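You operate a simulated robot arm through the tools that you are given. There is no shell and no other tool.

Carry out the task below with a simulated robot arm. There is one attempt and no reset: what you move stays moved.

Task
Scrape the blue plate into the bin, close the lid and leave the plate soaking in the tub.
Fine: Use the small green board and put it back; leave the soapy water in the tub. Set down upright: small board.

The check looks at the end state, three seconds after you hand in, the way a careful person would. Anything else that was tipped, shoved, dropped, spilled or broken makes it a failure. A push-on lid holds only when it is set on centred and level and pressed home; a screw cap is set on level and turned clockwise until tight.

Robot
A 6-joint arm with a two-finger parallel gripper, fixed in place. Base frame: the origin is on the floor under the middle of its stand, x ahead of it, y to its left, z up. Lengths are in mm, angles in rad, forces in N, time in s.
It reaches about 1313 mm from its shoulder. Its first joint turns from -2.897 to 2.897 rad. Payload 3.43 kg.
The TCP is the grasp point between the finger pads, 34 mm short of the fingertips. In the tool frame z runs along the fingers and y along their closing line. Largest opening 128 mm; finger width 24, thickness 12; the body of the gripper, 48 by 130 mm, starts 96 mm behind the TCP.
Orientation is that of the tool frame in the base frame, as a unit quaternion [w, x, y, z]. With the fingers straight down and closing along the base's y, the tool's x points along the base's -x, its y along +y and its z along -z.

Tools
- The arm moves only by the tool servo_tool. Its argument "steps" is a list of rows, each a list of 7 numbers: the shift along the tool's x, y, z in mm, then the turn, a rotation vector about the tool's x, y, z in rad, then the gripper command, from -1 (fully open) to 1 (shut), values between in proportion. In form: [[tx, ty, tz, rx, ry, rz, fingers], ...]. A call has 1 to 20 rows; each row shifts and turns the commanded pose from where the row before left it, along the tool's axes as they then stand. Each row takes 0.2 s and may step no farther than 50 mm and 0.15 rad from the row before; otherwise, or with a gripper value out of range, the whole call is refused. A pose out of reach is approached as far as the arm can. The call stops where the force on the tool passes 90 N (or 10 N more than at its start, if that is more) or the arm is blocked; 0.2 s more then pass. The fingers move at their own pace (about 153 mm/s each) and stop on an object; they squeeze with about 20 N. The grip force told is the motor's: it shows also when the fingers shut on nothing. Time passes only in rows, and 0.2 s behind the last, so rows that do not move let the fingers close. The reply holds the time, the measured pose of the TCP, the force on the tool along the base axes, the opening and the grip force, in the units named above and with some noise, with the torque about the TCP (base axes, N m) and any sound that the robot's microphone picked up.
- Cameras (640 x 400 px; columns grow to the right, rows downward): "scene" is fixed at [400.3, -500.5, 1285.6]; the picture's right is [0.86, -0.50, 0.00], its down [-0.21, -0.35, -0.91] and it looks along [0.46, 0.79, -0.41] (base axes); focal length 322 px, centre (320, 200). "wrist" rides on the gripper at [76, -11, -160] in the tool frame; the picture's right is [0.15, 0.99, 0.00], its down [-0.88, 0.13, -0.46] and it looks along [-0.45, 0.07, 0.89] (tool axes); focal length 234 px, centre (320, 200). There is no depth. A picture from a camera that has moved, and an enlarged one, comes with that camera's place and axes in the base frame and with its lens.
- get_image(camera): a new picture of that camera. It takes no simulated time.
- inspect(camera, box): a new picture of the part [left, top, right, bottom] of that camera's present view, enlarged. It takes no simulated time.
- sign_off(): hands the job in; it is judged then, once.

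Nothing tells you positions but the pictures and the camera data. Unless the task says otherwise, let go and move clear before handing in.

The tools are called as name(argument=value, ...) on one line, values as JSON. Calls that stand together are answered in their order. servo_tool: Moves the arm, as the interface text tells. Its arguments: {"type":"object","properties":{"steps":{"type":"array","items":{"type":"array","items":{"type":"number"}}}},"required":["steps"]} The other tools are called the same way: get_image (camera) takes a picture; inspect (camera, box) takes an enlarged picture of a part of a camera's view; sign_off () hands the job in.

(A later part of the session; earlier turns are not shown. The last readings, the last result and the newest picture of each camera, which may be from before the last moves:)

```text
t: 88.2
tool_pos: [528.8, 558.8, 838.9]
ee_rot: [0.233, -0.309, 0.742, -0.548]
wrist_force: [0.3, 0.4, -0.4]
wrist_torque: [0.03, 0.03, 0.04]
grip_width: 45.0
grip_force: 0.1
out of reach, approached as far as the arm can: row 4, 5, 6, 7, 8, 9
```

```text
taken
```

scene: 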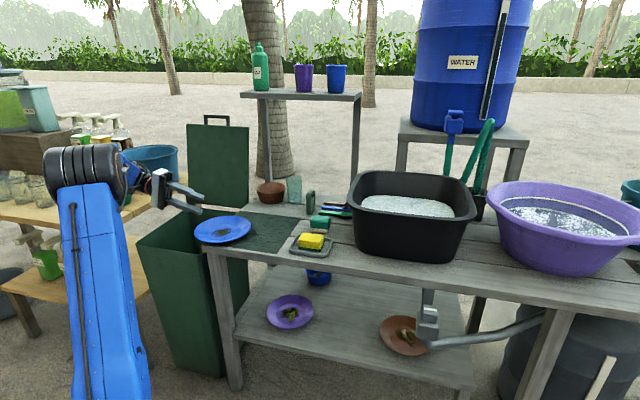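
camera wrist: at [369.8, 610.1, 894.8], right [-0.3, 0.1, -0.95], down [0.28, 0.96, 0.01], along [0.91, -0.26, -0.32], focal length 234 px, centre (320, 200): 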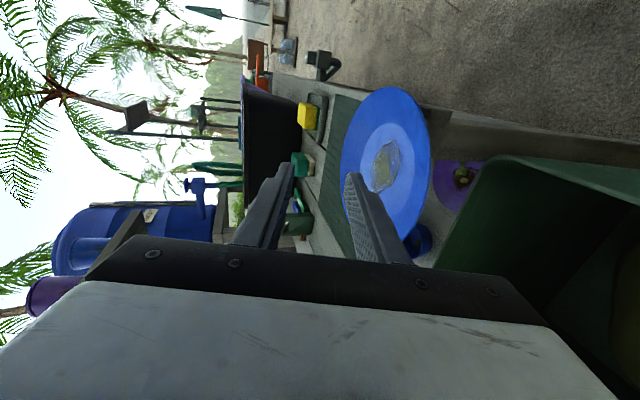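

The arm reached the orientation but shifted closer to the plate due to a wrist limit. A heading of about -22° near the table corner should suit the wrist better, so I'll turn to that.

servo_tool(steps=[[0, 0, 0, -0.001, -0.125, -0.038, 0.3], [0, 0, 0, -0.001, -0.125, -0.038, 0.3], [0, 0, 0, -0.001, -0.125, -0.038, 0.3], [0, 0, 0, 0, 0, 0, 0.3]])

get_image(camera="wrist")

```text
t: 89.2
tool_pos: [528.0, 559.3, 837.7]
ee_rot: [0.326, -0.441, 0.668, -0.502]
wrist_force: [0.2, 0.0, 0.7]
wrist_torque: [0.04, 0.01, -0.01]
grip_width: 44.5
grip_force: 0.1
```

```text
taken
camera wrist: at [362.3, 550.2, 894.4], right [-0.32, -0.03, -0.95], down [-0.08, 1.0, 0.0], along [0.94, 0.08, -0.32], focal length 234 px, centre (320, 200)
```

wrist: 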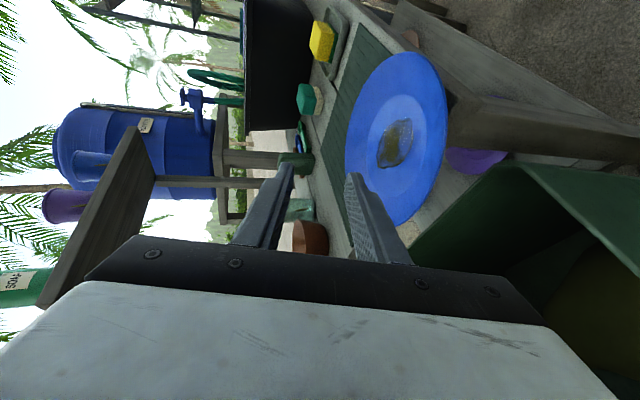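

Orientation is good: heading about -24°, pitched 16° down. I'll back off to the left of the rim and descend to plate level.

servo_tool(steps=[[8.2, 9.1, -30.7, 0, 0, 0, 0.3], [8.2, 9.1, -30.7, 0, 0, 0, 0.3], [-0.3, 30, 8.8, 0, 0, 0, 0.3], [-0.3, 30, 8.8, 0, 0, 0, 0.3], [0, 0, 0, 0, 0, 0, 0.3]])

get_image(camera="wrist")

inspect(camera="scene", box=[120, 150, 290, 270])

```text
t: 90.4
tool_pos: [463.2, 571.1, 775.5]
ee_rot: [0.327, -0.44, 0.67, -0.502]
wrist_force: [-0.6, 0.1, -0.4]
wrist_torque: [0.01, 0.02, -0.02]
grip_width: 44.9
grip_force: 0.1
```

```text
taken
camera wrist: at [296.4, 563.1, 831.5], right [-0.32, -0.03, -0.95], down [-0.08, 1.0, 0.0], along [0.94, 0.08, -0.32], focal length 234 px, centre (320, 200)
```

wrist: 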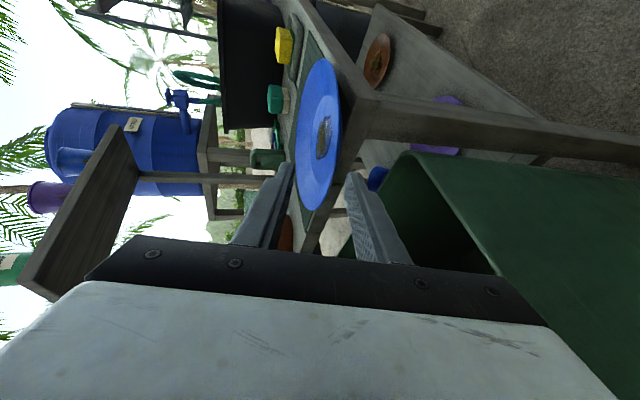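

```text
3.33 times, centred on (205, 210) of scene
camera zoom: at [400.3, -500.5, 1285.6], right [0.86, -0.5, 0.0], down [-0.21, -0.35, -0.91], along [0.46, 0.79, -0.41], focal length 1075 px, centre (703, 167)
```

zoom: 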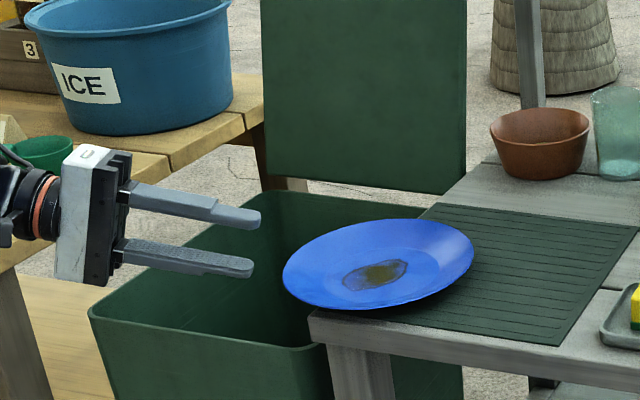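

The fingers straddle the plate's plane nicely. I'll drop the last 19 mm and check the alignment before sliding on.

servo_tool(steps=[[-0.1, 18.7, 5.5, 0, 0, 0, 0.3], [0, 0, 0, 0, 0, 0, 0.3]])

inspect(camera="wrist", box=[200, 20, 440, 220])

inspect(camera="scene", box=[130, 180, 260, 260])

```text
t: 91.0
tool_pos: [464.1, 570.3, 756.3]
ee_rot: [0.327, -0.44, 0.668, -0.503]
wrist_force: [-1.2, 0.0, 0.1]
wrist_torque: [0.04, 0.02, 0.01]
grip_width: 44.6
grip_force: 0.0
```

```text
2.00 times, centred on (320, 120) of wrist
camera zoom: at [295.8, 562.1, 811.8], right [-0.32, -0.03, -0.95], down [-0.08, 1.0, 0.0], along [0.95, 0.08, -0.32], focal length 468 px, centre (320, 360)
```

zoom: 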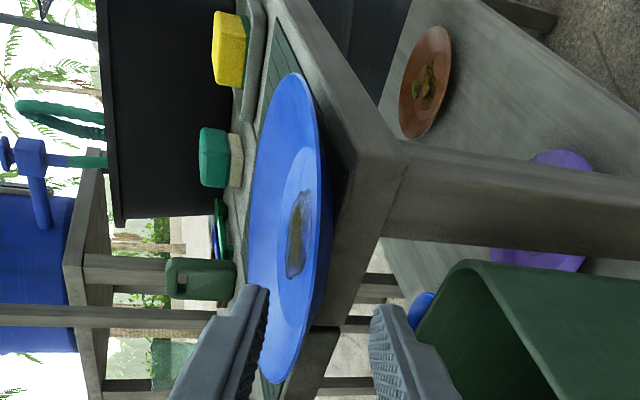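

```text
4.92 times, centred on (195, 220) of scene
camera zoom: at [400.3, -500.5, 1285.6], right [0.86, -0.5, 0.0], down [-0.21, -0.35, -0.91], along [0.46, 0.79, -0.41], focal length 1588 px, centre (935, 102)
```

zoom: 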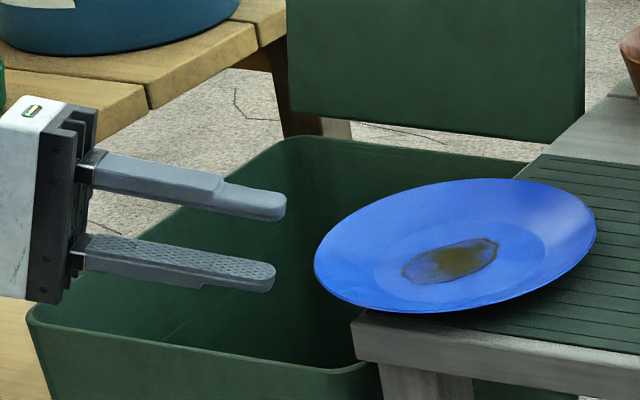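

The rim lies between the fingers, within about 2 mm of centre. I'll slide forward onto it.

servo_tool(steps=[[0.5, 0.5, 18, 0, 0, 0, 0.3], [0.4, 0.4, 16, 0, 0, 0, 0.3], [0, 0, 14, 0, 0, 0, 0.3], [0, 0, 10, 0, 0, 0, 0.3], [0, 0, 0, 0, 0, 0, 0.3]])

inspect(camera="wrist", box=[200, 20, 440, 220])

inspect(camera="scene", box=[130, 180, 260, 260])

```text
t: 92.2
tool_pos: [515.6, 548.3, 739.5]
ee_rot: [0.327, -0.44, 0.669, -0.502]
wrist_force: [-0.2, -0.6, -0.8]
wrist_torque: [0.01, 0.01, 0.01]
grip_width: 44.9
grip_force: 0.0
```

```text
2.00 times, centred on (320, 120) of wrist
camera zoom: at [347.5, 539.5, 796.0], right [-0.32, -0.03, -0.95], down [-0.08, 1.0, 0.0], along [0.95, 0.08, -0.32], focal length 468 px, centre (320, 360)
```

zoom: 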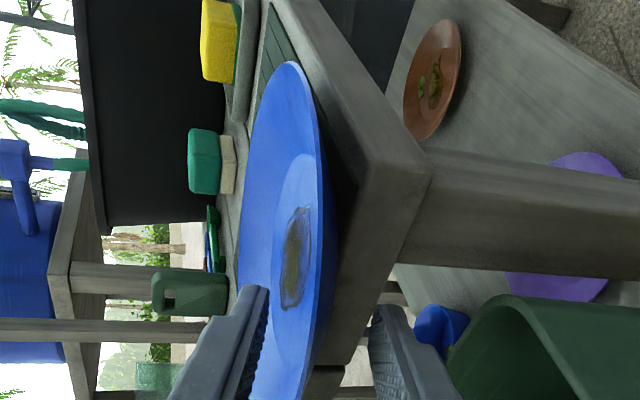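

```text
4.92 times, centred on (195, 220) of scene
camera zoom: at [400.3, -500.5, 1285.6], right [0.86, -0.5, 0.0], down [-0.21, -0.35, -0.91], along [0.46, 0.79, -0.41], focal length 1588 px, centre (935, 102)
```

zoom: 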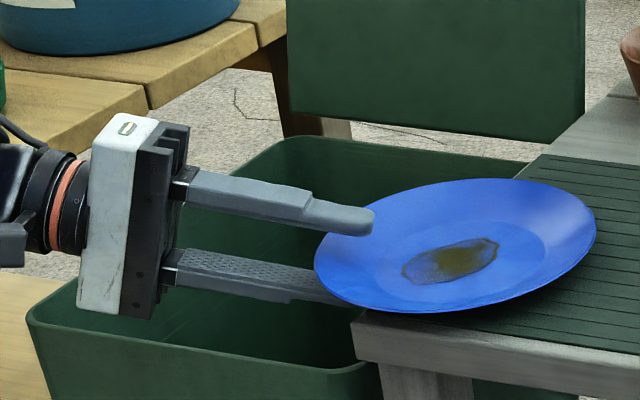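

The upper finger is above the rim and the lower one beneath it. I'll close gently.

servo_tool(steps=[[0, 0, 0, 0, 0, 0, 0.6], [0, 0, 0, 0, 0, 0, 0.8], [0, 0, 0, 0, 0, 0, 0.9], [0, 0, 0, 0, 0, 0, 1], [0, 0, 0, 0, 0, 0, 1]])

inspect(camera="wrist", box=[200, 20, 440, 220])

inspect(camera="scene", box=[130, 180, 260, 260])

```text
t: 93.4
tool_pos: [513.2, 547.9, 739.8]
ee_rot: [0.326, -0.44, 0.668, -0.503]
wrist_force: [-0.5, -0.2, -2.5]
wrist_torque: [0.06, 0.15, 0.03]
grip_width: 3.1
grip_force: 20.1
```

```text
2.00 times, centred on (320, 120) of wrist
camera zoom: at [347.3, 539.6, 795.9], right [-0.32, -0.03, -0.95], down [-0.08, 1.0, 0.0], along [0.95, 0.08, -0.32], focal length 468 px, centre (320, 360)
```

zoom: 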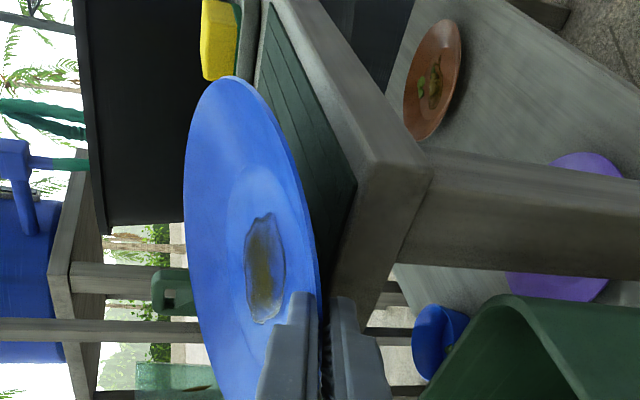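

```text
4.92 times, centred on (195, 220) of scene
camera zoom: at [400.3, -500.5, 1285.6], right [0.86, -0.5, 0.0], down [-0.21, -0.35, -0.91], along [0.46, 0.79, -0.41], focal length 1588 px, centre (935, 102)
```

zoom: 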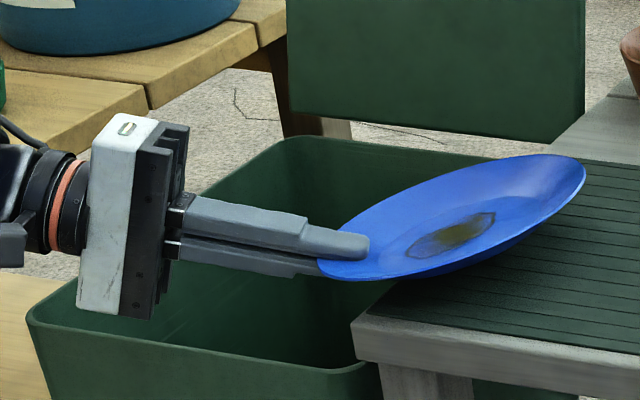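

The plate is firmly gripped at 3.1 mm. I'll lift it slowly and confirm the hold.

servo_tool(steps=[[0, -9.6, -2.8, 0, 0, 0, 1], [0, -19, -5.6, 0, 0, 0, 1], [0, -19, -5.6, 0, 0, 0, 1]])

inspect(camera="scene", box=[130, 160, 290, 260])

get_image(camera="wrist")

```text
t: 94.2
tool_pos: [513.5, 546.2, 788.9]
ee_rot: [0.327, -0.44, 0.668, -0.503]
wrist_force: [-0.7, -0.9, -2.0]
wrist_torque: [0.03, 0.12, 0.02]
grip_width: 3.3
grip_force: 20.0
```

```text
4.00 times, centred on (210, 210) of scene
camera zoom: at [400.3, -500.5, 1285.6], right [0.86, -0.5, 0.0], down [-0.21, -0.35, -0.91], along [0.46, 0.79, -0.41], focal length 1290 px, centre (760, 160)
```

zoom: 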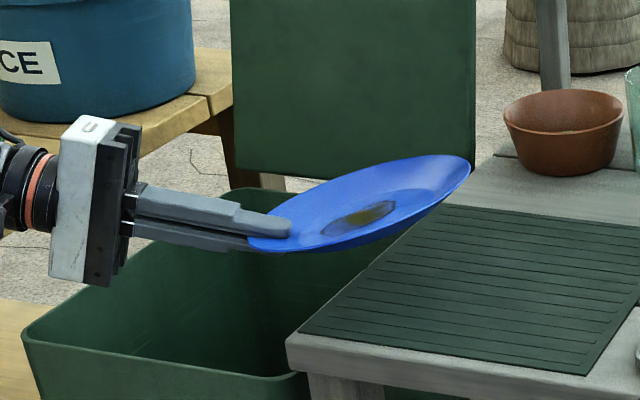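

```text
taken
camera wrist: at [346.8, 538.7, 845.0], right [-0.32, -0.03, -0.95], down [-0.08, 1.0, 0.0], along [0.95, 0.08, -0.32], focal length 234 px, centre (320, 200)
```

wrist: 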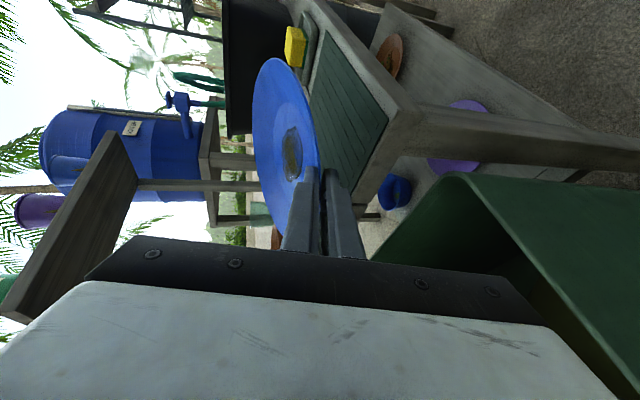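

The hold is solid and the plate clears the table. I'll raise it to carrying height and turn toward the tub.

servo_tool(steps=[[0.2, -41, -12, 0, 0, 0, 1], [0.2, -41, -12, 0, 0, 0, 1], [0.2, -41, -12, 0, 0, 0, 1], [0.2, -41, -12, 0, 0, 0, 1], [0, 0, 0, -0.0518, -0.0704, -0.0206, 1], [0, 0, 0, -0.0518, -0.0692, -0.0242, 1], [0, 0, 0, -0.0518, -0.0679, -0.0277, 1], [0, 0, 0, -0.0518, -0.0663, -0.0312, 1], [0, 0, 0, -0.0518, -0.0646, -0.0346, 1], [0, 0, 0, -0.0518, -0.0627, -0.0379, 1], [0, 0, 0, -0.0518, -0.0607, -0.0411, 1], [0, 0, 0, -0.0518, -0.0585, -0.0442, 1]])

get_image(camera="scene")

get_image(camera="wrist")

```text
t: 96.8
tool_pos: [513.8, 546.3, 960.1]
ee_rot: [-0.326, 0.694, -0.583, 0.267]
wrist_force: [-0.6, 0.0, -1.3]
wrist_torque: [-0.06, 0.19, -0.02]
grip_width: 3.3
grip_force: 20.0
```

```text
taken
```

scene: 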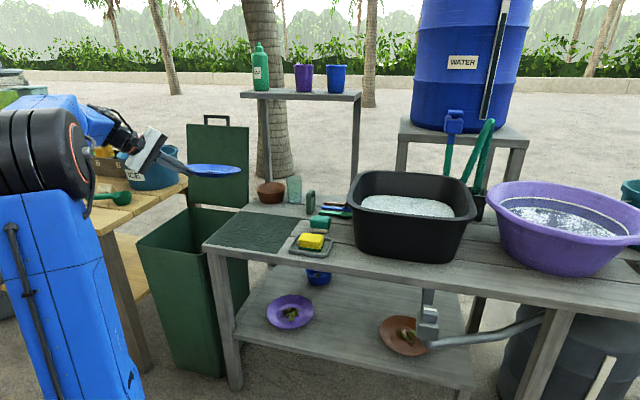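

```text
taken
camera wrist: at [415.6, 452.7, 1069.7], right [-0.6, -0.25, -0.76], down [-0.58, 0.79, 0.2], along [0.55, 0.56, -0.62], focal length 234 px, centre (320, 200)
```

wrist: 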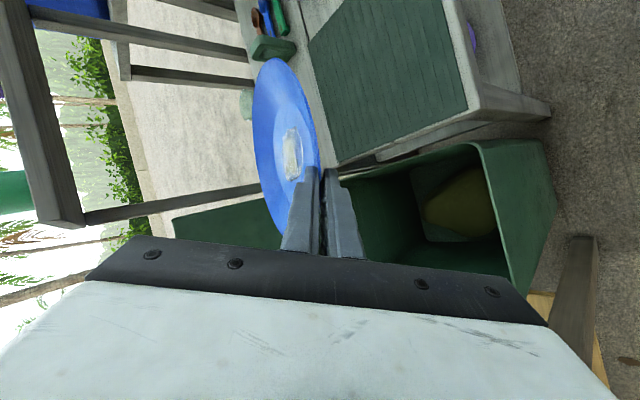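

The plate is steady. I'll carry it toward the tub, stopping short to check the view.

servo_tool(steps=[[31.84, -19.41, 21.49, 0, 0, 0, 1], [31.84, -19.41, 21.49, 0, 0, 0, 1], [31.84, -19.41, 21.49, 0, 0, 0, 1], [31.84, -19.41, 21.49, 0, 0, 0, 1], [31.84, -19.41, 21.49, 0, 0, 0, 1], [31.84, -19.41, 21.49, 0, 0, 0, 1], [31.84, -19.41, 21.49, 0, 0, 0, 1], [31.84, -19.41, 21.49, 0, 0, 0, 1], [31.84, -19.41, 21.49, 0, 0, 0, 1], [31.84, -19.41, 21.49, 0, 0, 0, 1]])

get_image(camera="scene")

get_image(camera="wrist")

```text
t: 99.0
tool_pos: [855.7, 284.1, 966.5]
ee_rot: [-0.327, 0.693, -0.584, 0.267]
wrist_force: [0.0, 0.6, -2.0]
wrist_torque: [-0.02, 0.17, -0.02]
grip_width: 3.4
grip_force: 19.8
```

```text
taken
```

scene: 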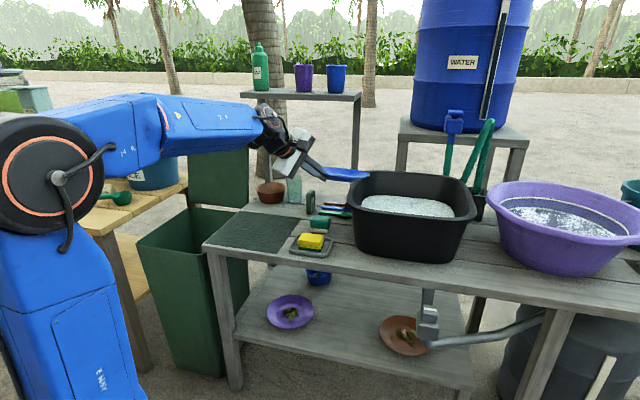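

```text
taken
camera wrist: at [756.3, 189.0, 1077.2], right [-0.6, -0.25, -0.76], down [-0.58, 0.79, 0.2], along [0.55, 0.56, -0.62], focal length 234 px, centre (320, 200)
```

wrist: 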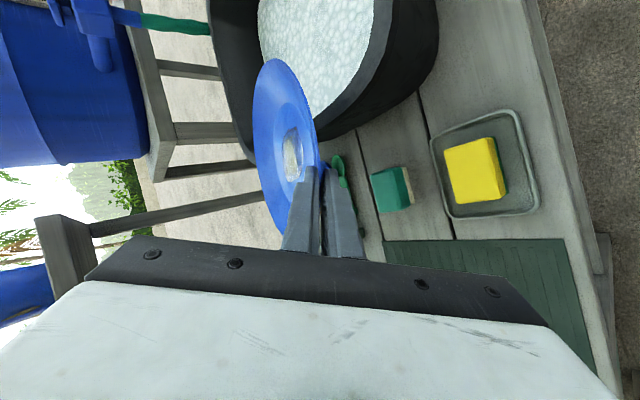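

inspect(camera="wrist", box=[190, 0, 460, 180])

inspect(camera="scene", box=[230, 90, 490, 280])

```text
2.22 times, centred on (325, 90) of wrist
camera zoom: at [756.3, 189.0, 1077.2], right [-0.6, -0.25, -0.76], down [-0.58, 0.79, 0.2], along [0.55, 0.56, -0.62], focal length 520 px, centre (309, 444)
```

zoom: 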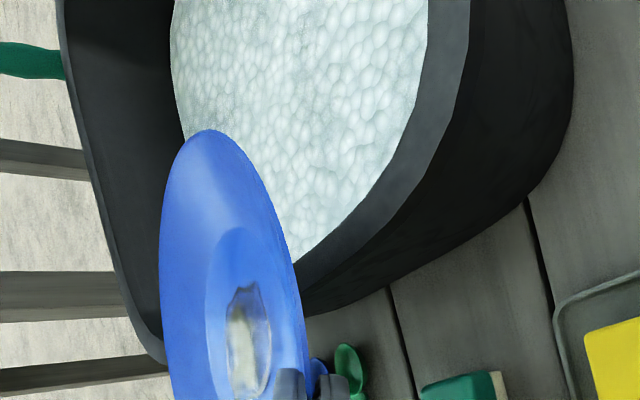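

```text
2.11 times, centred on (360, 185) of scene
camera zoom: at [400.3, -500.5, 1285.6], right [0.86, -0.5, 0.0], down [-0.21, -0.35, -0.91], along [0.46, 0.79, -0.41], focal length 679 px, centre (236, 232)
```

zoom: 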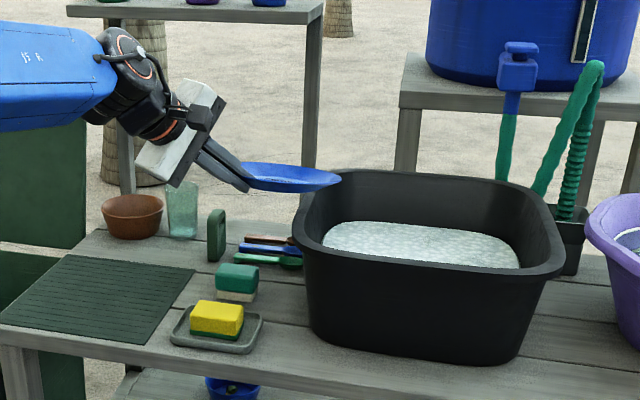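

The tub spans roughly c1 466–835 and c2 772–1123, with its rim near z 885 and water around z 800–825. I'll bring the plate over the tub's near-left area.

servo_tool(steps=[[28.1, -18.8, 23.9, 0, 0, 0, 1], [28.1, -18.8, 23.9, 0, 0, 0, 1], [28.1, -18.8, 23.9, 0, 0, 0, 1], [28.1, -18.8, 23.9, 0, 0, 0, 1], [28.1, -18.8, 23.9, 0, 0, 0, 1], [0, 0, 0, 0, 0, 0, 1]])

get_image(camera="wrist")

inspect(camera="scene", box=[260, 90, 500, 280])

```text
t: 100.4
tool_pos: [1030.3, 171.1, 961.9]
ee_rot: [-0.326, 0.693, -0.585, 0.268]
wrist_force: [0.8, 0.3, -2.0]
wrist_torque: [-0.02, 0.18, 0.0]
grip_width: 3.2
grip_force: 20.0
```

```text
taken
camera wrist: at [930.4, 76.9, 1071.6], right [-0.6, -0.25, -0.76], down [-0.58, 0.79, 0.2], along [0.55, 0.56, -0.62], focal length 234 px, centre (320, 200)
```

wrist: 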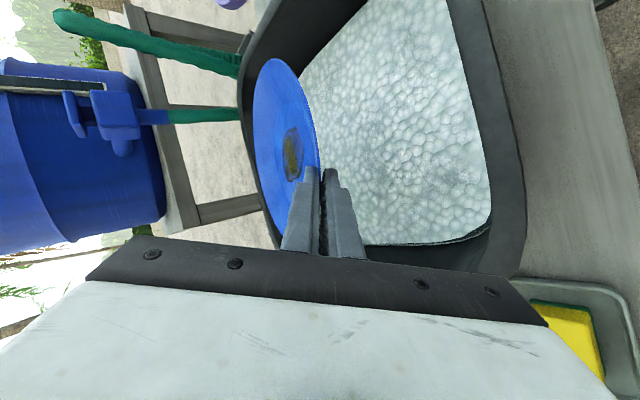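

```text
2.11 times, centred on (380, 185) of scene
camera zoom: at [400.3, -500.5, 1285.6], right [0.86, -0.5, 0.0], down [-0.21, -0.35, -0.91], along [0.46, 0.79, -0.41], focal length 679 px, centre (194, 232)
```

zoom: 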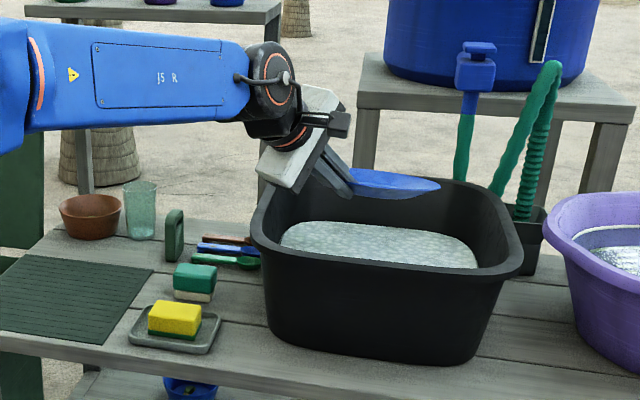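

The plate is over the tub. I'll lower it while steepening the pitch so the far edge goes into the water first.

servo_tool(steps=[[0, 8.2, 6.9, -0.0436, 0, 0, 1], [0, 7.9, 7.2, -0.0436, 0, 0, 1], [0, 7.6, 7.6, -0.0436, 0, 0, 1], [0, 7.2, 7.9, -0.0436, 0, 0, 1], [0, 6.9, 8.2, -0.0436, 0, 0, 1], [0, 6.5, 8.5, -0.0436, 0, 0, 1]])

get_image(camera="wrist")

inspect(camera="scene", box=[300, 90, 500, 280])

```text
t: 101.8
tool_pos: [1029.1, 173.5, 895.3]
ee_rot: [-0.233, 0.729, -0.615, 0.19]
wrist_force: [-1.0, 0.2, -1.8]
wrist_torque: [-0.03, 0.12, 0.01]
grip_width: 3.0
grip_force: 20.3
```

```text
taken
camera wrist: at [962.3, 84.0, 1031.4], right [-0.77, -0.28, -0.57], down [-0.52, 0.8, 0.31], along [0.37, 0.53, -0.76], focal length 234 px, centre (320, 200)
```

wrist: 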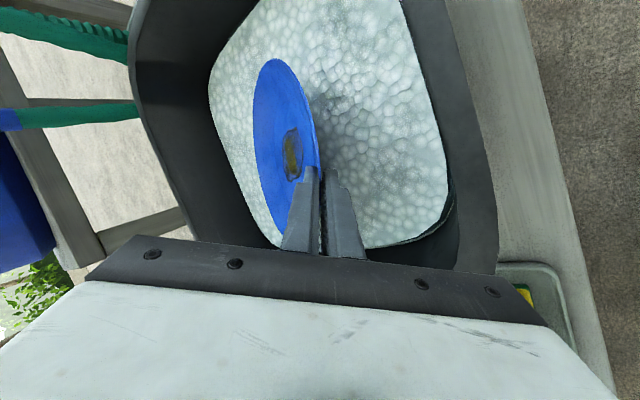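

```text
2.11 times, centred on (400, 185) of scene
camera zoom: at [400.3, -500.5, 1285.6], right [0.86, -0.5, 0.0], down [-0.21, -0.35, -0.91], along [0.46, 0.79, -0.41], focal length 679 px, centre (152, 232)
```

zoom: 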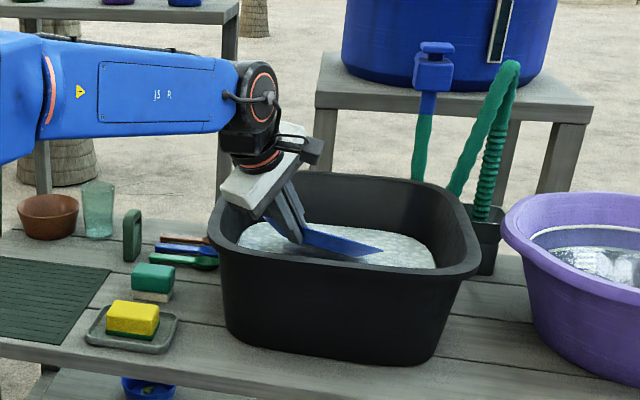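

The plate is well inside the tub outline. I'll continue lowering.

servo_tool(steps=[[0, 6.1, 8.8, -0.0436, 0, 0, 1], [0, 5.7, 9.0, -0.0436, 0, 0, 1], [0, 5.35, 9.3, -0.0436, 0, 0, 1], [0, 4.9, 9.5, -0.0436, 0, 0, 1]])

get_image(camera="wrist")

inspect(camera="scene", box=[330, 130, 490, 270])

```text
t: 102.8
tool_pos: [1031.1, 172.8, 853.5]
ee_rot: [-0.169, 0.748, -0.628, 0.135]
wrist_force: [0.1, -0.5, -0.4]
wrist_torque: [-0.02, 0.04, 0.01]
grip_width: 3.3
grip_force: 19.9
```

```text
taken
camera wrist: at [987.4, 87.8, 1001.7], right [-0.86, -0.3, -0.42], down [-0.46, 0.81, 0.37], along [0.23, 0.51, -0.83], focal length 234 px, centre (320, 200)
```

wrist: 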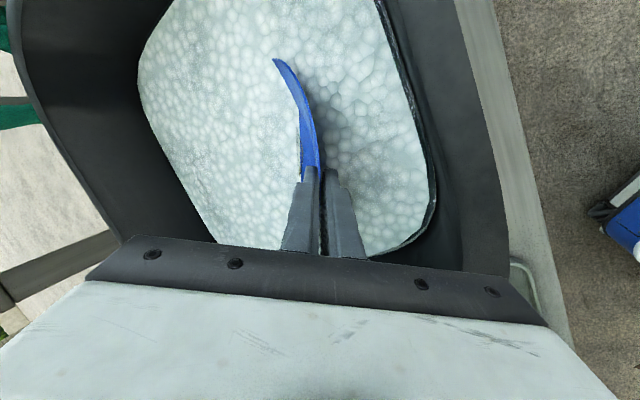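

```text
2.86 times, centred on (410, 200) of scene
camera zoom: at [400.3, -500.5, 1285.6], right [0.86, -0.5, 0.0], down [-0.21, -0.35, -0.91], along [0.46, 0.79, -0.41], focal length 921 px, centre (63, 200)
```

zoom: 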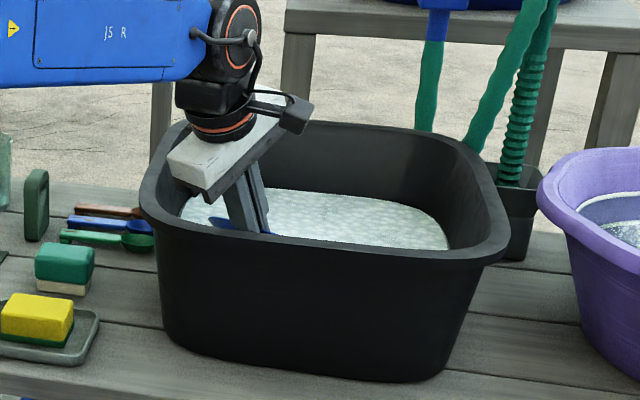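

Most of the plate is under water. I'll lower a bit further in small steps to bring the edge near the bottom.

servo_tool(steps=[[0, 1.7, 3.6, 0, 0, 0, 1], [0, 1.7, 3.6, 0, 0, 0, 1], [0, 0, 0, 0, 0, 0, 1]])

inspect(camera="scene", box=[350, 140, 430, 220])

```text
t: 103.6
tool_pos: [1029.8, 173.3, 845.5]
ee_rot: [-0.168, 0.748, -0.628, 0.134]
wrist_force: [0.0, -1.0, -2.0]
wrist_torque: [-0.03, 0.07, 0.02]
grip_width: 3.2
grip_force: 19.6
```

```text
5.00 times, centred on (390, 180) of scene
camera zoom: at [400.3, -500.5, 1285.6], right [0.86, -0.5, 0.0], down [-0.21, -0.35, -0.91], along [0.46, 0.79, -0.41], focal length 1612 px, centre (-30, 300)
```

zoom: 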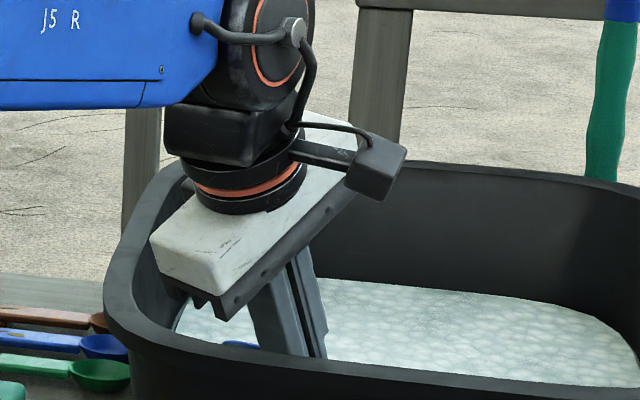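

servo_tool(steps=[[0, 1.3, 2.7, 0, 0, 0, 1], [0, 1.3, 2.7, 0, 0, 0, 1], [0, 0, 0, 0, 0, 0, 1]])

get_image(camera="wrist")

```text
t: 104.4
tool_pos: [1029.7, 173.2, 837.5]
ee_rot: [-0.169, 0.748, -0.628, 0.134]
wrist_force: [0.4, 0.7, -0.4]
wrist_torque: [0.13, -0.09, 0.12]
grip_width: 3.2
grip_force: 19.8
```

```text
taken
camera wrist: at [987.2, 88.6, 987.5], right [-0.86, -0.3, -0.42], down [-0.46, 0.81, 0.37], along [0.23, 0.51, -0.83], focal length 234 px, centre (320, 200)
```

wrist: 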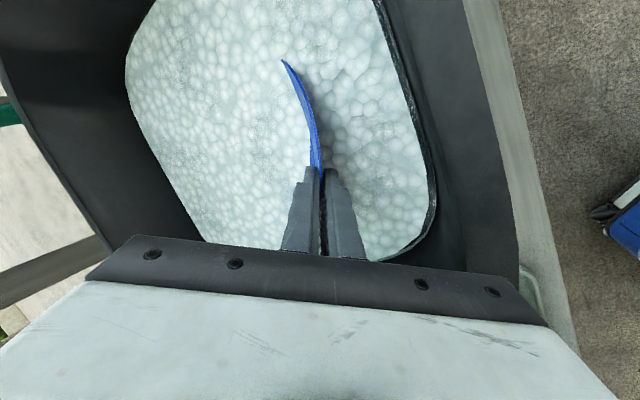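

servo_tool(steps=[[0, 1.0, 2.2, 0, 0, 0, 1], [0, 0.8, 1.8, 0, 0, 0, 1], [0, 0, 0, 0, 0, 0, 1]])

```text
t: 105.2
tool_pos: [1029.3, 173.6, 835.5]
ee_rot: [-0.169, 0.747, -0.628, 0.135]
wrist_force: [-1.5, -1.3, 3.3]
wrist_torque: [0.21, -0.55, 0.04]
grip_width: 3.6
grip_force: 20.3
```

The far edge touches the tub bottom. I'll open the fingers a little to release the plate.

servo_tool(steps=[[0, 0, 0, 0, 0, 0, 0.9], [0, 0, 0, 0, 0, 0, 0.8], [0, 0, 0, 0, 0, 0, 0.72], [0, 0, 0, 0, 0, 0, 0.72]])

get_image(camera="wrist")

inspect(camera="scene", box=[350, 140, 470, 240])

```text
t: 106.2
tool_pos: [1029.5, 174.4, 835.2]
ee_rot: [-0.169, 0.747, -0.629, 0.135]
wrist_force: [-0.3, 0.6, -0.9]
wrist_torque: [-0.01, -0.01, -0.01]
grip_width: 18.0
grip_force: 0.0
```

```text
taken
camera wrist: at [986.9, 88.9, 983.1], right [-0.86, -0.3, -0.42], down [-0.46, 0.81, 0.37], along [0.23, 0.51, -0.83], focal length 234 px, centre (320, 200)
```

wrist: 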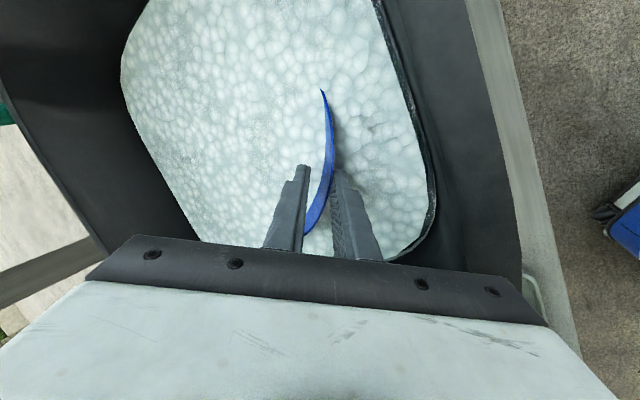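

```text
4.00 times, centred on (410, 190) of scene
camera zoom: at [400.3, -500.5, 1285.6], right [0.86, -0.5, 0.0], down [-0.21, -0.35, -0.91], along [0.46, 0.79, -0.41], focal length 1290 px, centre (-40, 240)
```

zoom: 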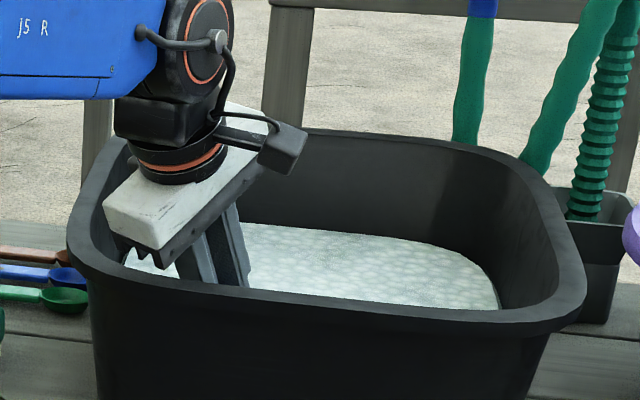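

servo_tool(steps=[[0, 0, 0, 0, 0, 0, 0.5], [0, 0, 0, 0, 0, 0, 0.3], [0, 0, 0, 0, 0, 0, 0.2], [0, 0, 0, 0, 0, 0, 0.2]])

get_image(camera="wrist")

```text
t: 107.2
tool_pos: [1030.0, 172.6, 835.0]
ee_rot: [-0.168, 0.747, -0.629, 0.134]
wrist_force: [-0.1, -0.4, -0.3]
wrist_torque: [0.02, -0.01, 0.0]
grip_width: 51.1
grip_force: 0.0
```

```text
taken
camera wrist: at [986.9, 88.9, 983.1], right [-0.86, -0.3, -0.42], down [-0.46, 0.81, 0.37], along [0.23, 0.51, -0.83], focal length 234 px, centre (320, 200)
```

wrist: 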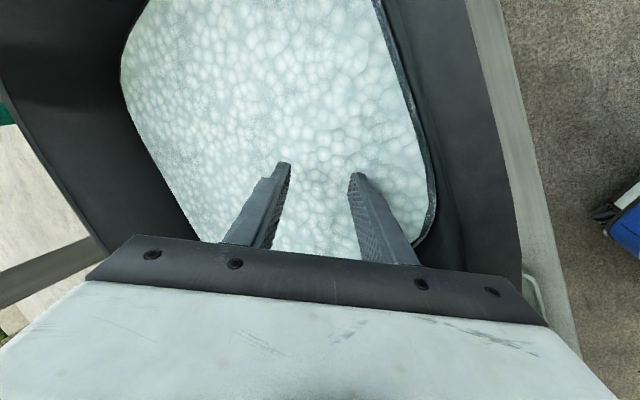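

The plate has slipped fully under the foam. I'll withdraw straight back along the fingers.

servo_tool(steps=[[0, 0, -15, 0, 0, 0, 0.2], [0, 0, -20, 0, 0, 0, 0.2], [0, 0, -30, 0, 0, 0, 0.2], [0, 0, -40, 0, 0, 0, 0.2]])

get_image(camera="wrist")

get_image(camera="scene")

```text
t: 108.2
tool_pos: [984.6, 165.1, 931.3]
ee_rot: [-0.168, 0.747, -0.629, 0.135]
wrist_force: [-0.2, 0.3, -1.4]
wrist_torque: [0.02, 0.0, 0.0]
grip_width: 51.2
grip_force: 0.1
```

```text
taken
camera wrist: at [942.8, 80.4, 1079.3], right [-0.86, -0.3, -0.42], down [-0.46, 0.81, 0.37], along [0.23, 0.51, -0.83], focal length 234 px, centre (320, 200)
```

wrist: 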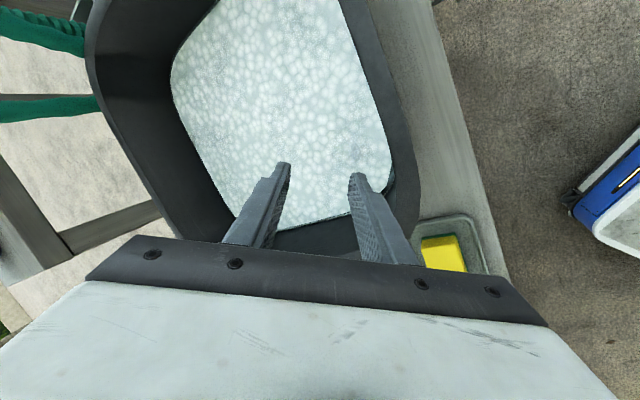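

```text
taken
```

scene: 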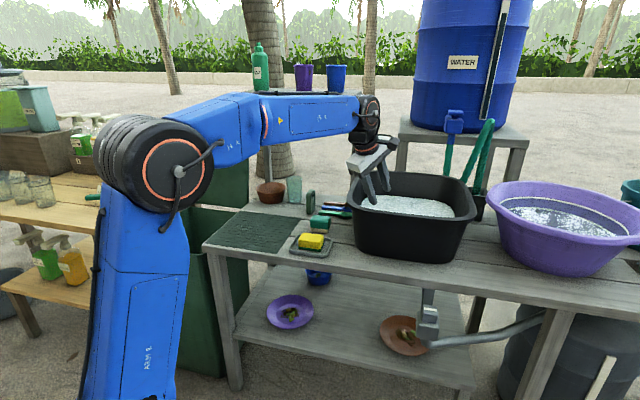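

The plate is fully under the foam and the tub hasn't moved. Now for the lid: I'll look at the handle's current position.

inspect(camera="scene", box=[170, 100, 270, 230])

inspect(camera="scene", box=[330, 150, 490, 270])

```text
3.08 times, centred on (220, 165) of scene
camera zoom: at [400.3, -500.5, 1285.6], right [0.86, -0.5, 0.0], down [-0.21, -0.35, -0.91], along [0.46, 0.79, -0.41], focal length 992 px, centre (628, 308)
```

zoom: 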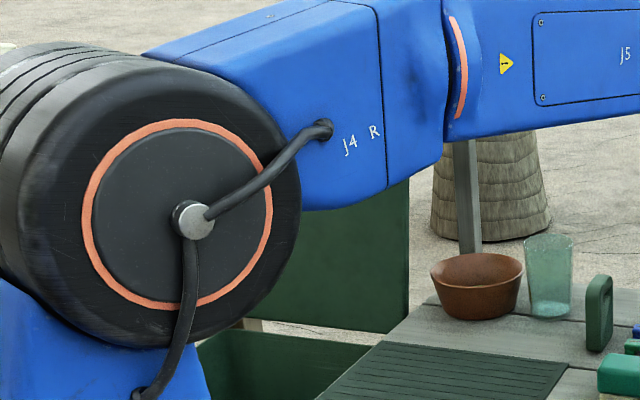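

```text
3.33 times, centred on (410, 210) of scene
camera zoom: at [400.3, -500.5, 1285.6], right [0.86, -0.5, 0.0], down [-0.21, -0.35, -0.91], along [0.46, 0.79, -0.41], focal length 1075 px, centre (20, 167)
```

zoom: 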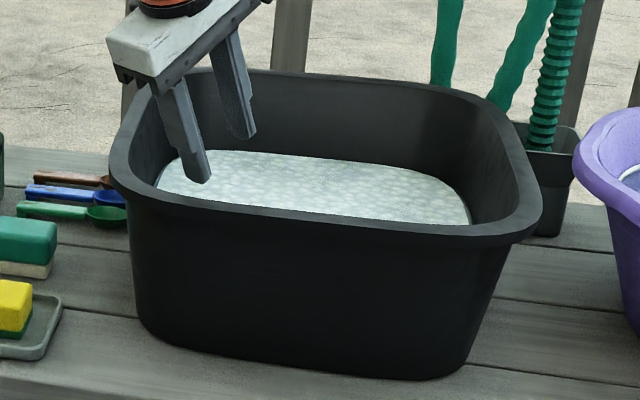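

The arm hides the lid here, so I'll back away from the tub over the table, then turn toward the bin handle with a nearly horizontal tool.

servo_tool(steps=[[-31.3, 21.1, -17.9, 0, 0, 0, 0.47], [-31.3, 21.1, -17.9, 0, 0, 0, 0.47], [-31.3, 21.1, -17.9, 0, 0, 0, 0.47], [-31.3, 21.1, -17.9, 0, 0, 0, 0.47], [-31.3, 21.1, -17.9, 0, 0, 0, 0.47], [-31.3, 21.1, -17.9, 0, 0, 0, 0.47], [-31.3, 21.1, -17.9, 0, 0, 0, 0.47], [-31.3, 21.1, -17.9, 0, 0, 0, 0.47], [-31.3, 21.1, -17.9, 0, 0, 0, 0.47], [0, 0, 0, 0.1156, -0.0309, -0.0662, 0.47], [0, 0, 0, 0.1156, -0.0383, -0.0623, 0.47], [0, 0, 0, 0.1156, -0.0452, -0.0575, 0.47], [0, 0, 0, 0.1156, -0.0516, -0.0518, 0.47], [0, 0, 0, 0.1156, -0.0572, -0.0455, 0.47], [0, 0, 0, 0.1156, -0.0621, -0.0386, 0.47], [0, 0, 0, 0.1156, -0.0661, -0.0312, 0.47], [0, 0, 0, 0.1156, -0.0693, -0.0233, 0.47]])

get_image(camera="wrist")

get_image(camera="scene")

```text
t: 111.8
tool_pos: [703.1, 399.6, 1002.2]
ee_rot: [-0.553, 0.723, -0.322, 0.261]
wrist_force: [-0.4, -0.4, 0.9]
wrist_torque: [0.0, -0.02, 0.0]
grip_width: 33.8
grip_force: 0.0
out of reach, approached as far as the arm can: row 17
```

```text
taken
camera wrist: at [637.5, 244.3, 1054.1], right [-0.08, -0.29, -0.95], down [-0.93, 0.35, -0.03], along [0.35, 0.89, -0.3], focal length 234 px, centre (320, 200)
```

wrist: 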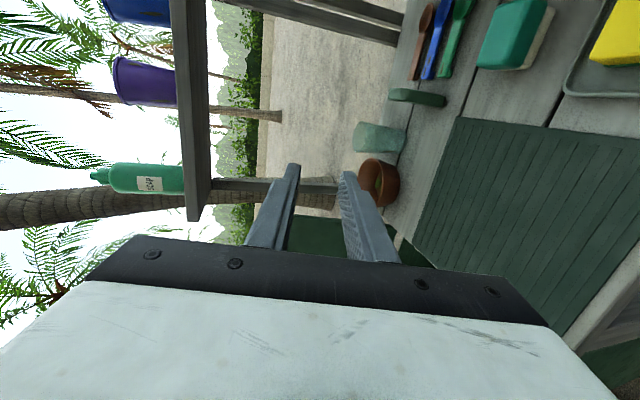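

```text
taken
```

scene: 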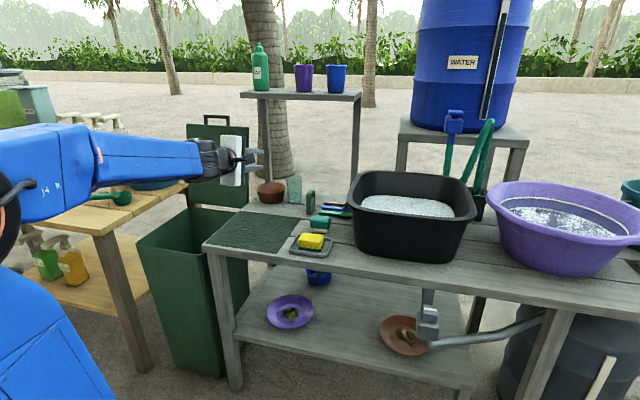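

I'm nearly aligned. Next I'll move across in front of the open lid, keeping well left of the shelf.

servo_tool(steps=[[-39.5, -8.9, 5.5, 0, 0, 0, 0.47], [-39.5, -8.9, 5.5, 0, 0, 0, 0.47], [-39.5, -8.9, 5.5, 0, 0, 0, 0.47], [-39.5, -8.9, 5.5, 0, 0, 0, 0.47], [-39.5, -8.9, 5.5, 0, 0, 0, 0.47], [-39.5, -8.9, 5.5, 0, 0, 0, 0.47], [-39.5, -8.9, 5.5, 0, 0, 0, 0.47], [-39.5, -8.9, 5.5, 0, 0, 0, 0.47], [-39.5, -8.9, 5.5, 0, 0, 0, 0.47], [0, 0, 0, 0, -0.057, -0.015, 0.47]])

get_image(camera="wrist")

inspect(camera="scene", box=[80, 70, 280, 230])

```text
t: 114.0
tool_pos: [522.4, 712.9, 1059.4]
ee_rot: [-0.559, 0.731, -0.303, 0.246]
wrist_force: [-0.3, 0.3, 0.5]
wrist_torque: [0.0, -0.01, -0.03]
grip_width: 33.8
grip_force: 0.0
```

```text
taken
camera wrist: at [466.3, 554.8, 1112.0], right [-0.06, -0.3, -0.95], down [-0.95, 0.3, -0.03], along [0.29, 0.91, -0.3], focal length 234 px, centre (320, 200)
```

wrist: 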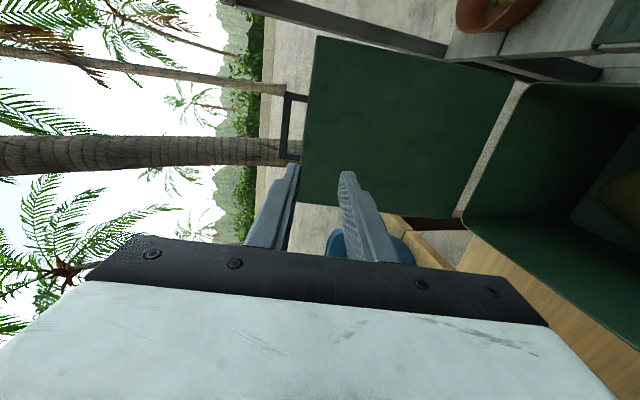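

```text
2.50 times, centred on (180, 150) of scene
camera zoom: at [400.3, -500.5, 1285.6], right [0.86, -0.5, 0.0], down [-0.21, -0.35, -0.91], along [0.46, 0.79, -0.41], focal length 806 px, centre (670, 325)
```

zoom: 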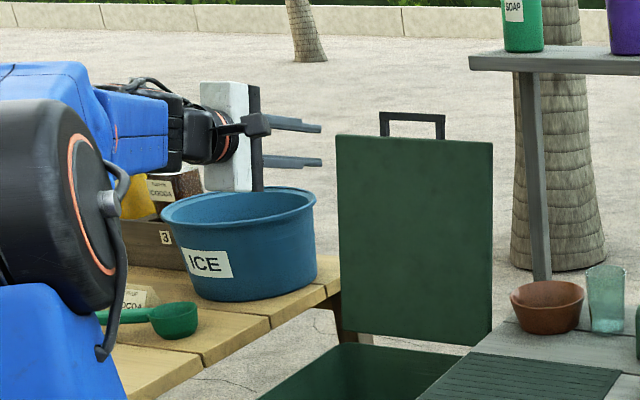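

inspect(camera="wrist", box=[240, 70, 360, 180])

inspect(camera="scene", box=[185, 105, 245, 145])

```text
3.64 times, centred on (300, 125) of wrist
camera zoom: at [466.3, 554.8, 1112.0], right [-0.06, -0.3, -0.95], down [-0.95, 0.3, -0.03], along [0.29, 0.91, -0.3], focal length 852 px, centre (393, 473)
```

zoom: 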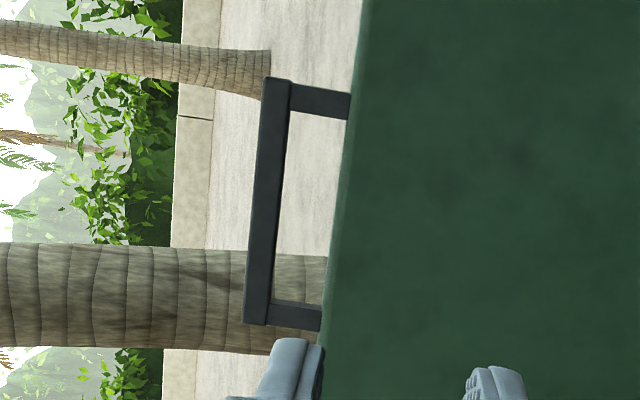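

```text
10.00 times, centred on (215, 125) of scene
camera zoom: at [400.3, -500.5, 1285.6], right [0.86, -0.5, 0.0], down [-0.21, -0.35, -0.91], along [0.46, 0.79, -0.41], focal length 3225 px, centre (1370, 950)
```

zoom: 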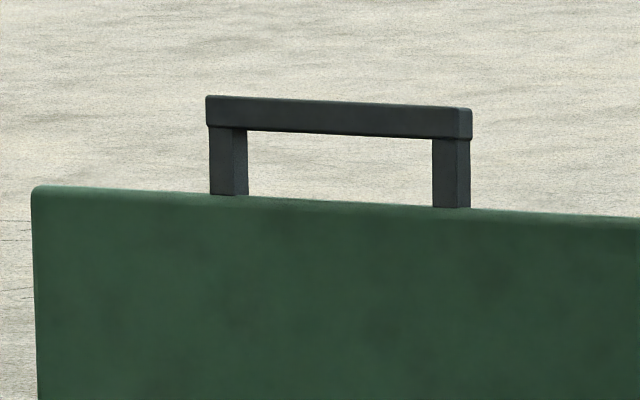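

I've triangulated the handle bar at about c2 1180, z 1045. I'll advance to just in front of it and flatten the pitch a little.

servo_tool(steps=[[-2.7, -11.2, 43.6, 0, 0, 0, 0.47], [-2.7, -11.2, 43.6, 0, 0, 0, 0.47], [-2.7, -11.2, 43.6, 0, 0, 0, 0.47], [-2.7, -11.2, 43.6, 0, 0, 0, 0.47], [-2.7, -11.2, 43.6, 0, 0, 0, 0.47], [0, 0, 0, 0.1, 0, 0, 0.47]])

get_image(camera="wrist")

inspect(camera="scene", box=[130, 70, 270, 170])

```text
t: 115.4
tool_pos: [674.9, 880.4, 1057.3]
ee_rot: [-0.595, 0.703, -0.288, 0.26]
wrist_force: [-0.3, 0.1, 0.6]
wrist_torque: [-0.01, 0.02, 0.01]
grip_width: 34.0
grip_force: 0.1
```

```text
taken
camera wrist: at [614.4, 718.3, 1094.2], right [0.01, -0.23, -0.97], down [-0.95, 0.3, -0.08], along [0.31, 0.93, -0.21], focal length 234 px, centre (320, 200)
```

wrist: 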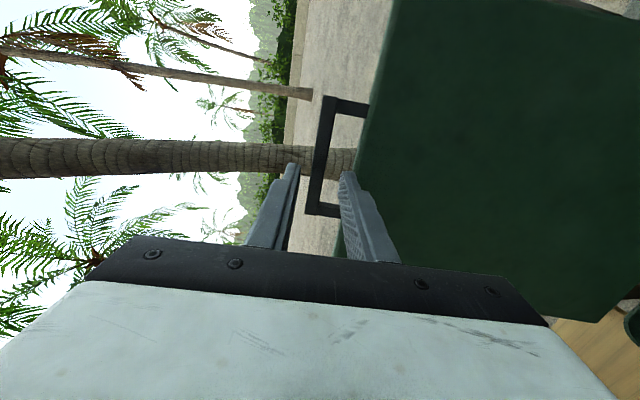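

```text
4.00 times, centred on (200, 120) of scene
camera zoom: at [400.3, -500.5, 1285.6], right [0.86, -0.5, 0.0], down [-0.21, -0.35, -0.91], along [0.46, 0.79, -0.41], focal length 1290 px, centre (800, 520)
```

zoom: 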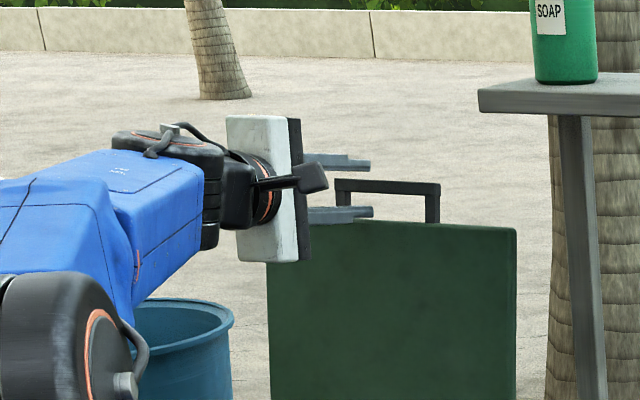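

The bar is on the tool axis about 83 mm ahead. I'll advance 63 mm so it sits between the finger pads.

servo_tool(steps=[[-0.5, 0, 18, 0, 0, 0, 0.47], [-0.5, 0, 18, 0, 0, 0, 0.47], [0, 0, 15, 0, 0, 0, 0.47], [0, 0, 12, 0, 0, 0, 0.47], [0, 0, 0, 0, 0, 0, 0.47]])

inspect(camera="wrist", box=[220, 60, 440, 260])

inspect(camera="scene", box=[150, 90, 250, 160])

```text
t: 116.6
tool_pos: [717.5, 923.2, 1048.2]
ee_rot: [-0.595, 0.703, -0.288, 0.261]
wrist_force: [-0.8, 0.9, -0.3]
wrist_torque: [0.01, -0.04, -0.03]
grip_width: 34.0
grip_force: 0.2
```

```text
2.00 times, centred on (330, 160) of wrist
camera zoom: at [658.6, 761.8, 1085.4], right [0.01, -0.23, -0.97], down [-0.95, 0.3, -0.08], along [0.31, 0.93, -0.21], focal length 468 px, centre (300, 280)
```

zoom: 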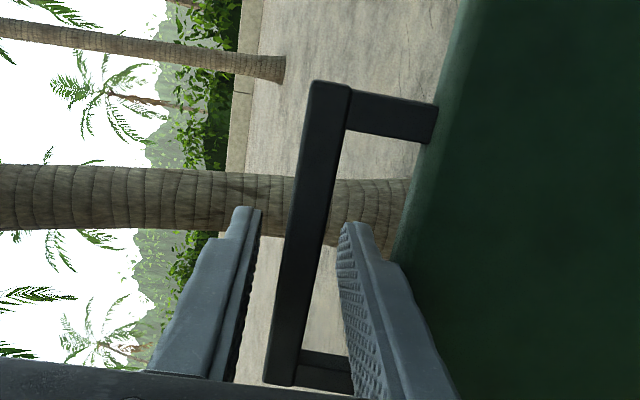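

```text
5.71 times, centred on (200, 125) of scene
camera zoom: at [400.3, -500.5, 1285.6], right [0.86, -0.5, 0.0], down [-0.21, -0.35, -0.91], along [0.46, 0.79, -0.41], focal length 1843 px, centre (1006, 629)
```

zoom: 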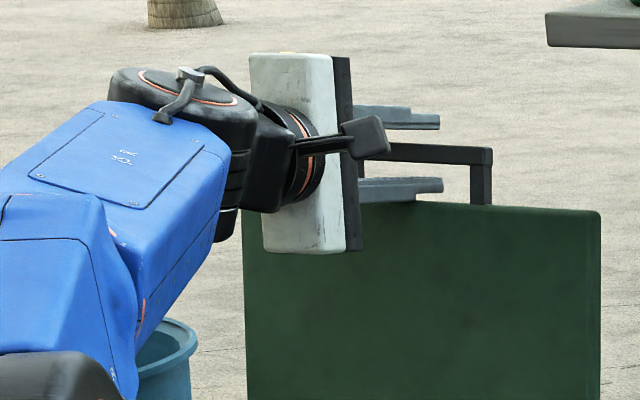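

The bar is between the fingers, with the lower finger in the handle's opening. I'll close on it.

servo_tool(steps=[[0, 0, 0, 0, 0, 0, 0.7], [0, 0, 0, 0, 0, 0, 1], [0, 0, 0, 0, 0, 0, 1]])

inspect(camera="wrist", box=[220, 60, 440, 260])

```text
t: 117.4
tool_pos: [718.5, 923.0, 1047.7]
ee_rot: [-0.595, 0.703, -0.29, 0.26]
wrist_force: [-0.7, 0.6, 4.4]
wrist_torque: [0.39, 1.21, -0.12]
grip_width: 14.4
grip_force: 45.3
```

```text
2.00 times, centred on (330, 160) of wrist
camera zoom: at [658.3, 761.6, 1085.8], right [0.01, -0.23, -0.97], down [-0.95, 0.3, -0.08], along [0.31, 0.93, -0.21], focal length 468 px, centre (300, 280)
```

zoom: 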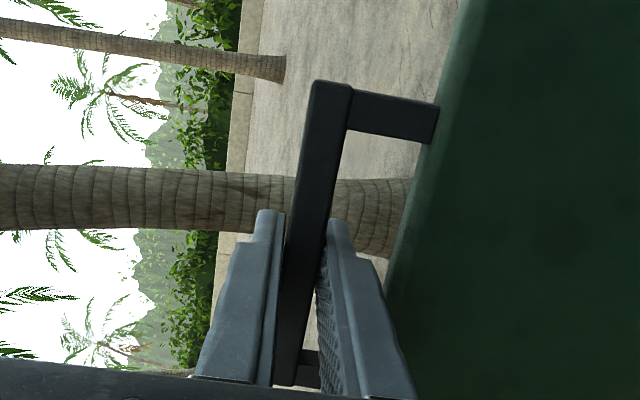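

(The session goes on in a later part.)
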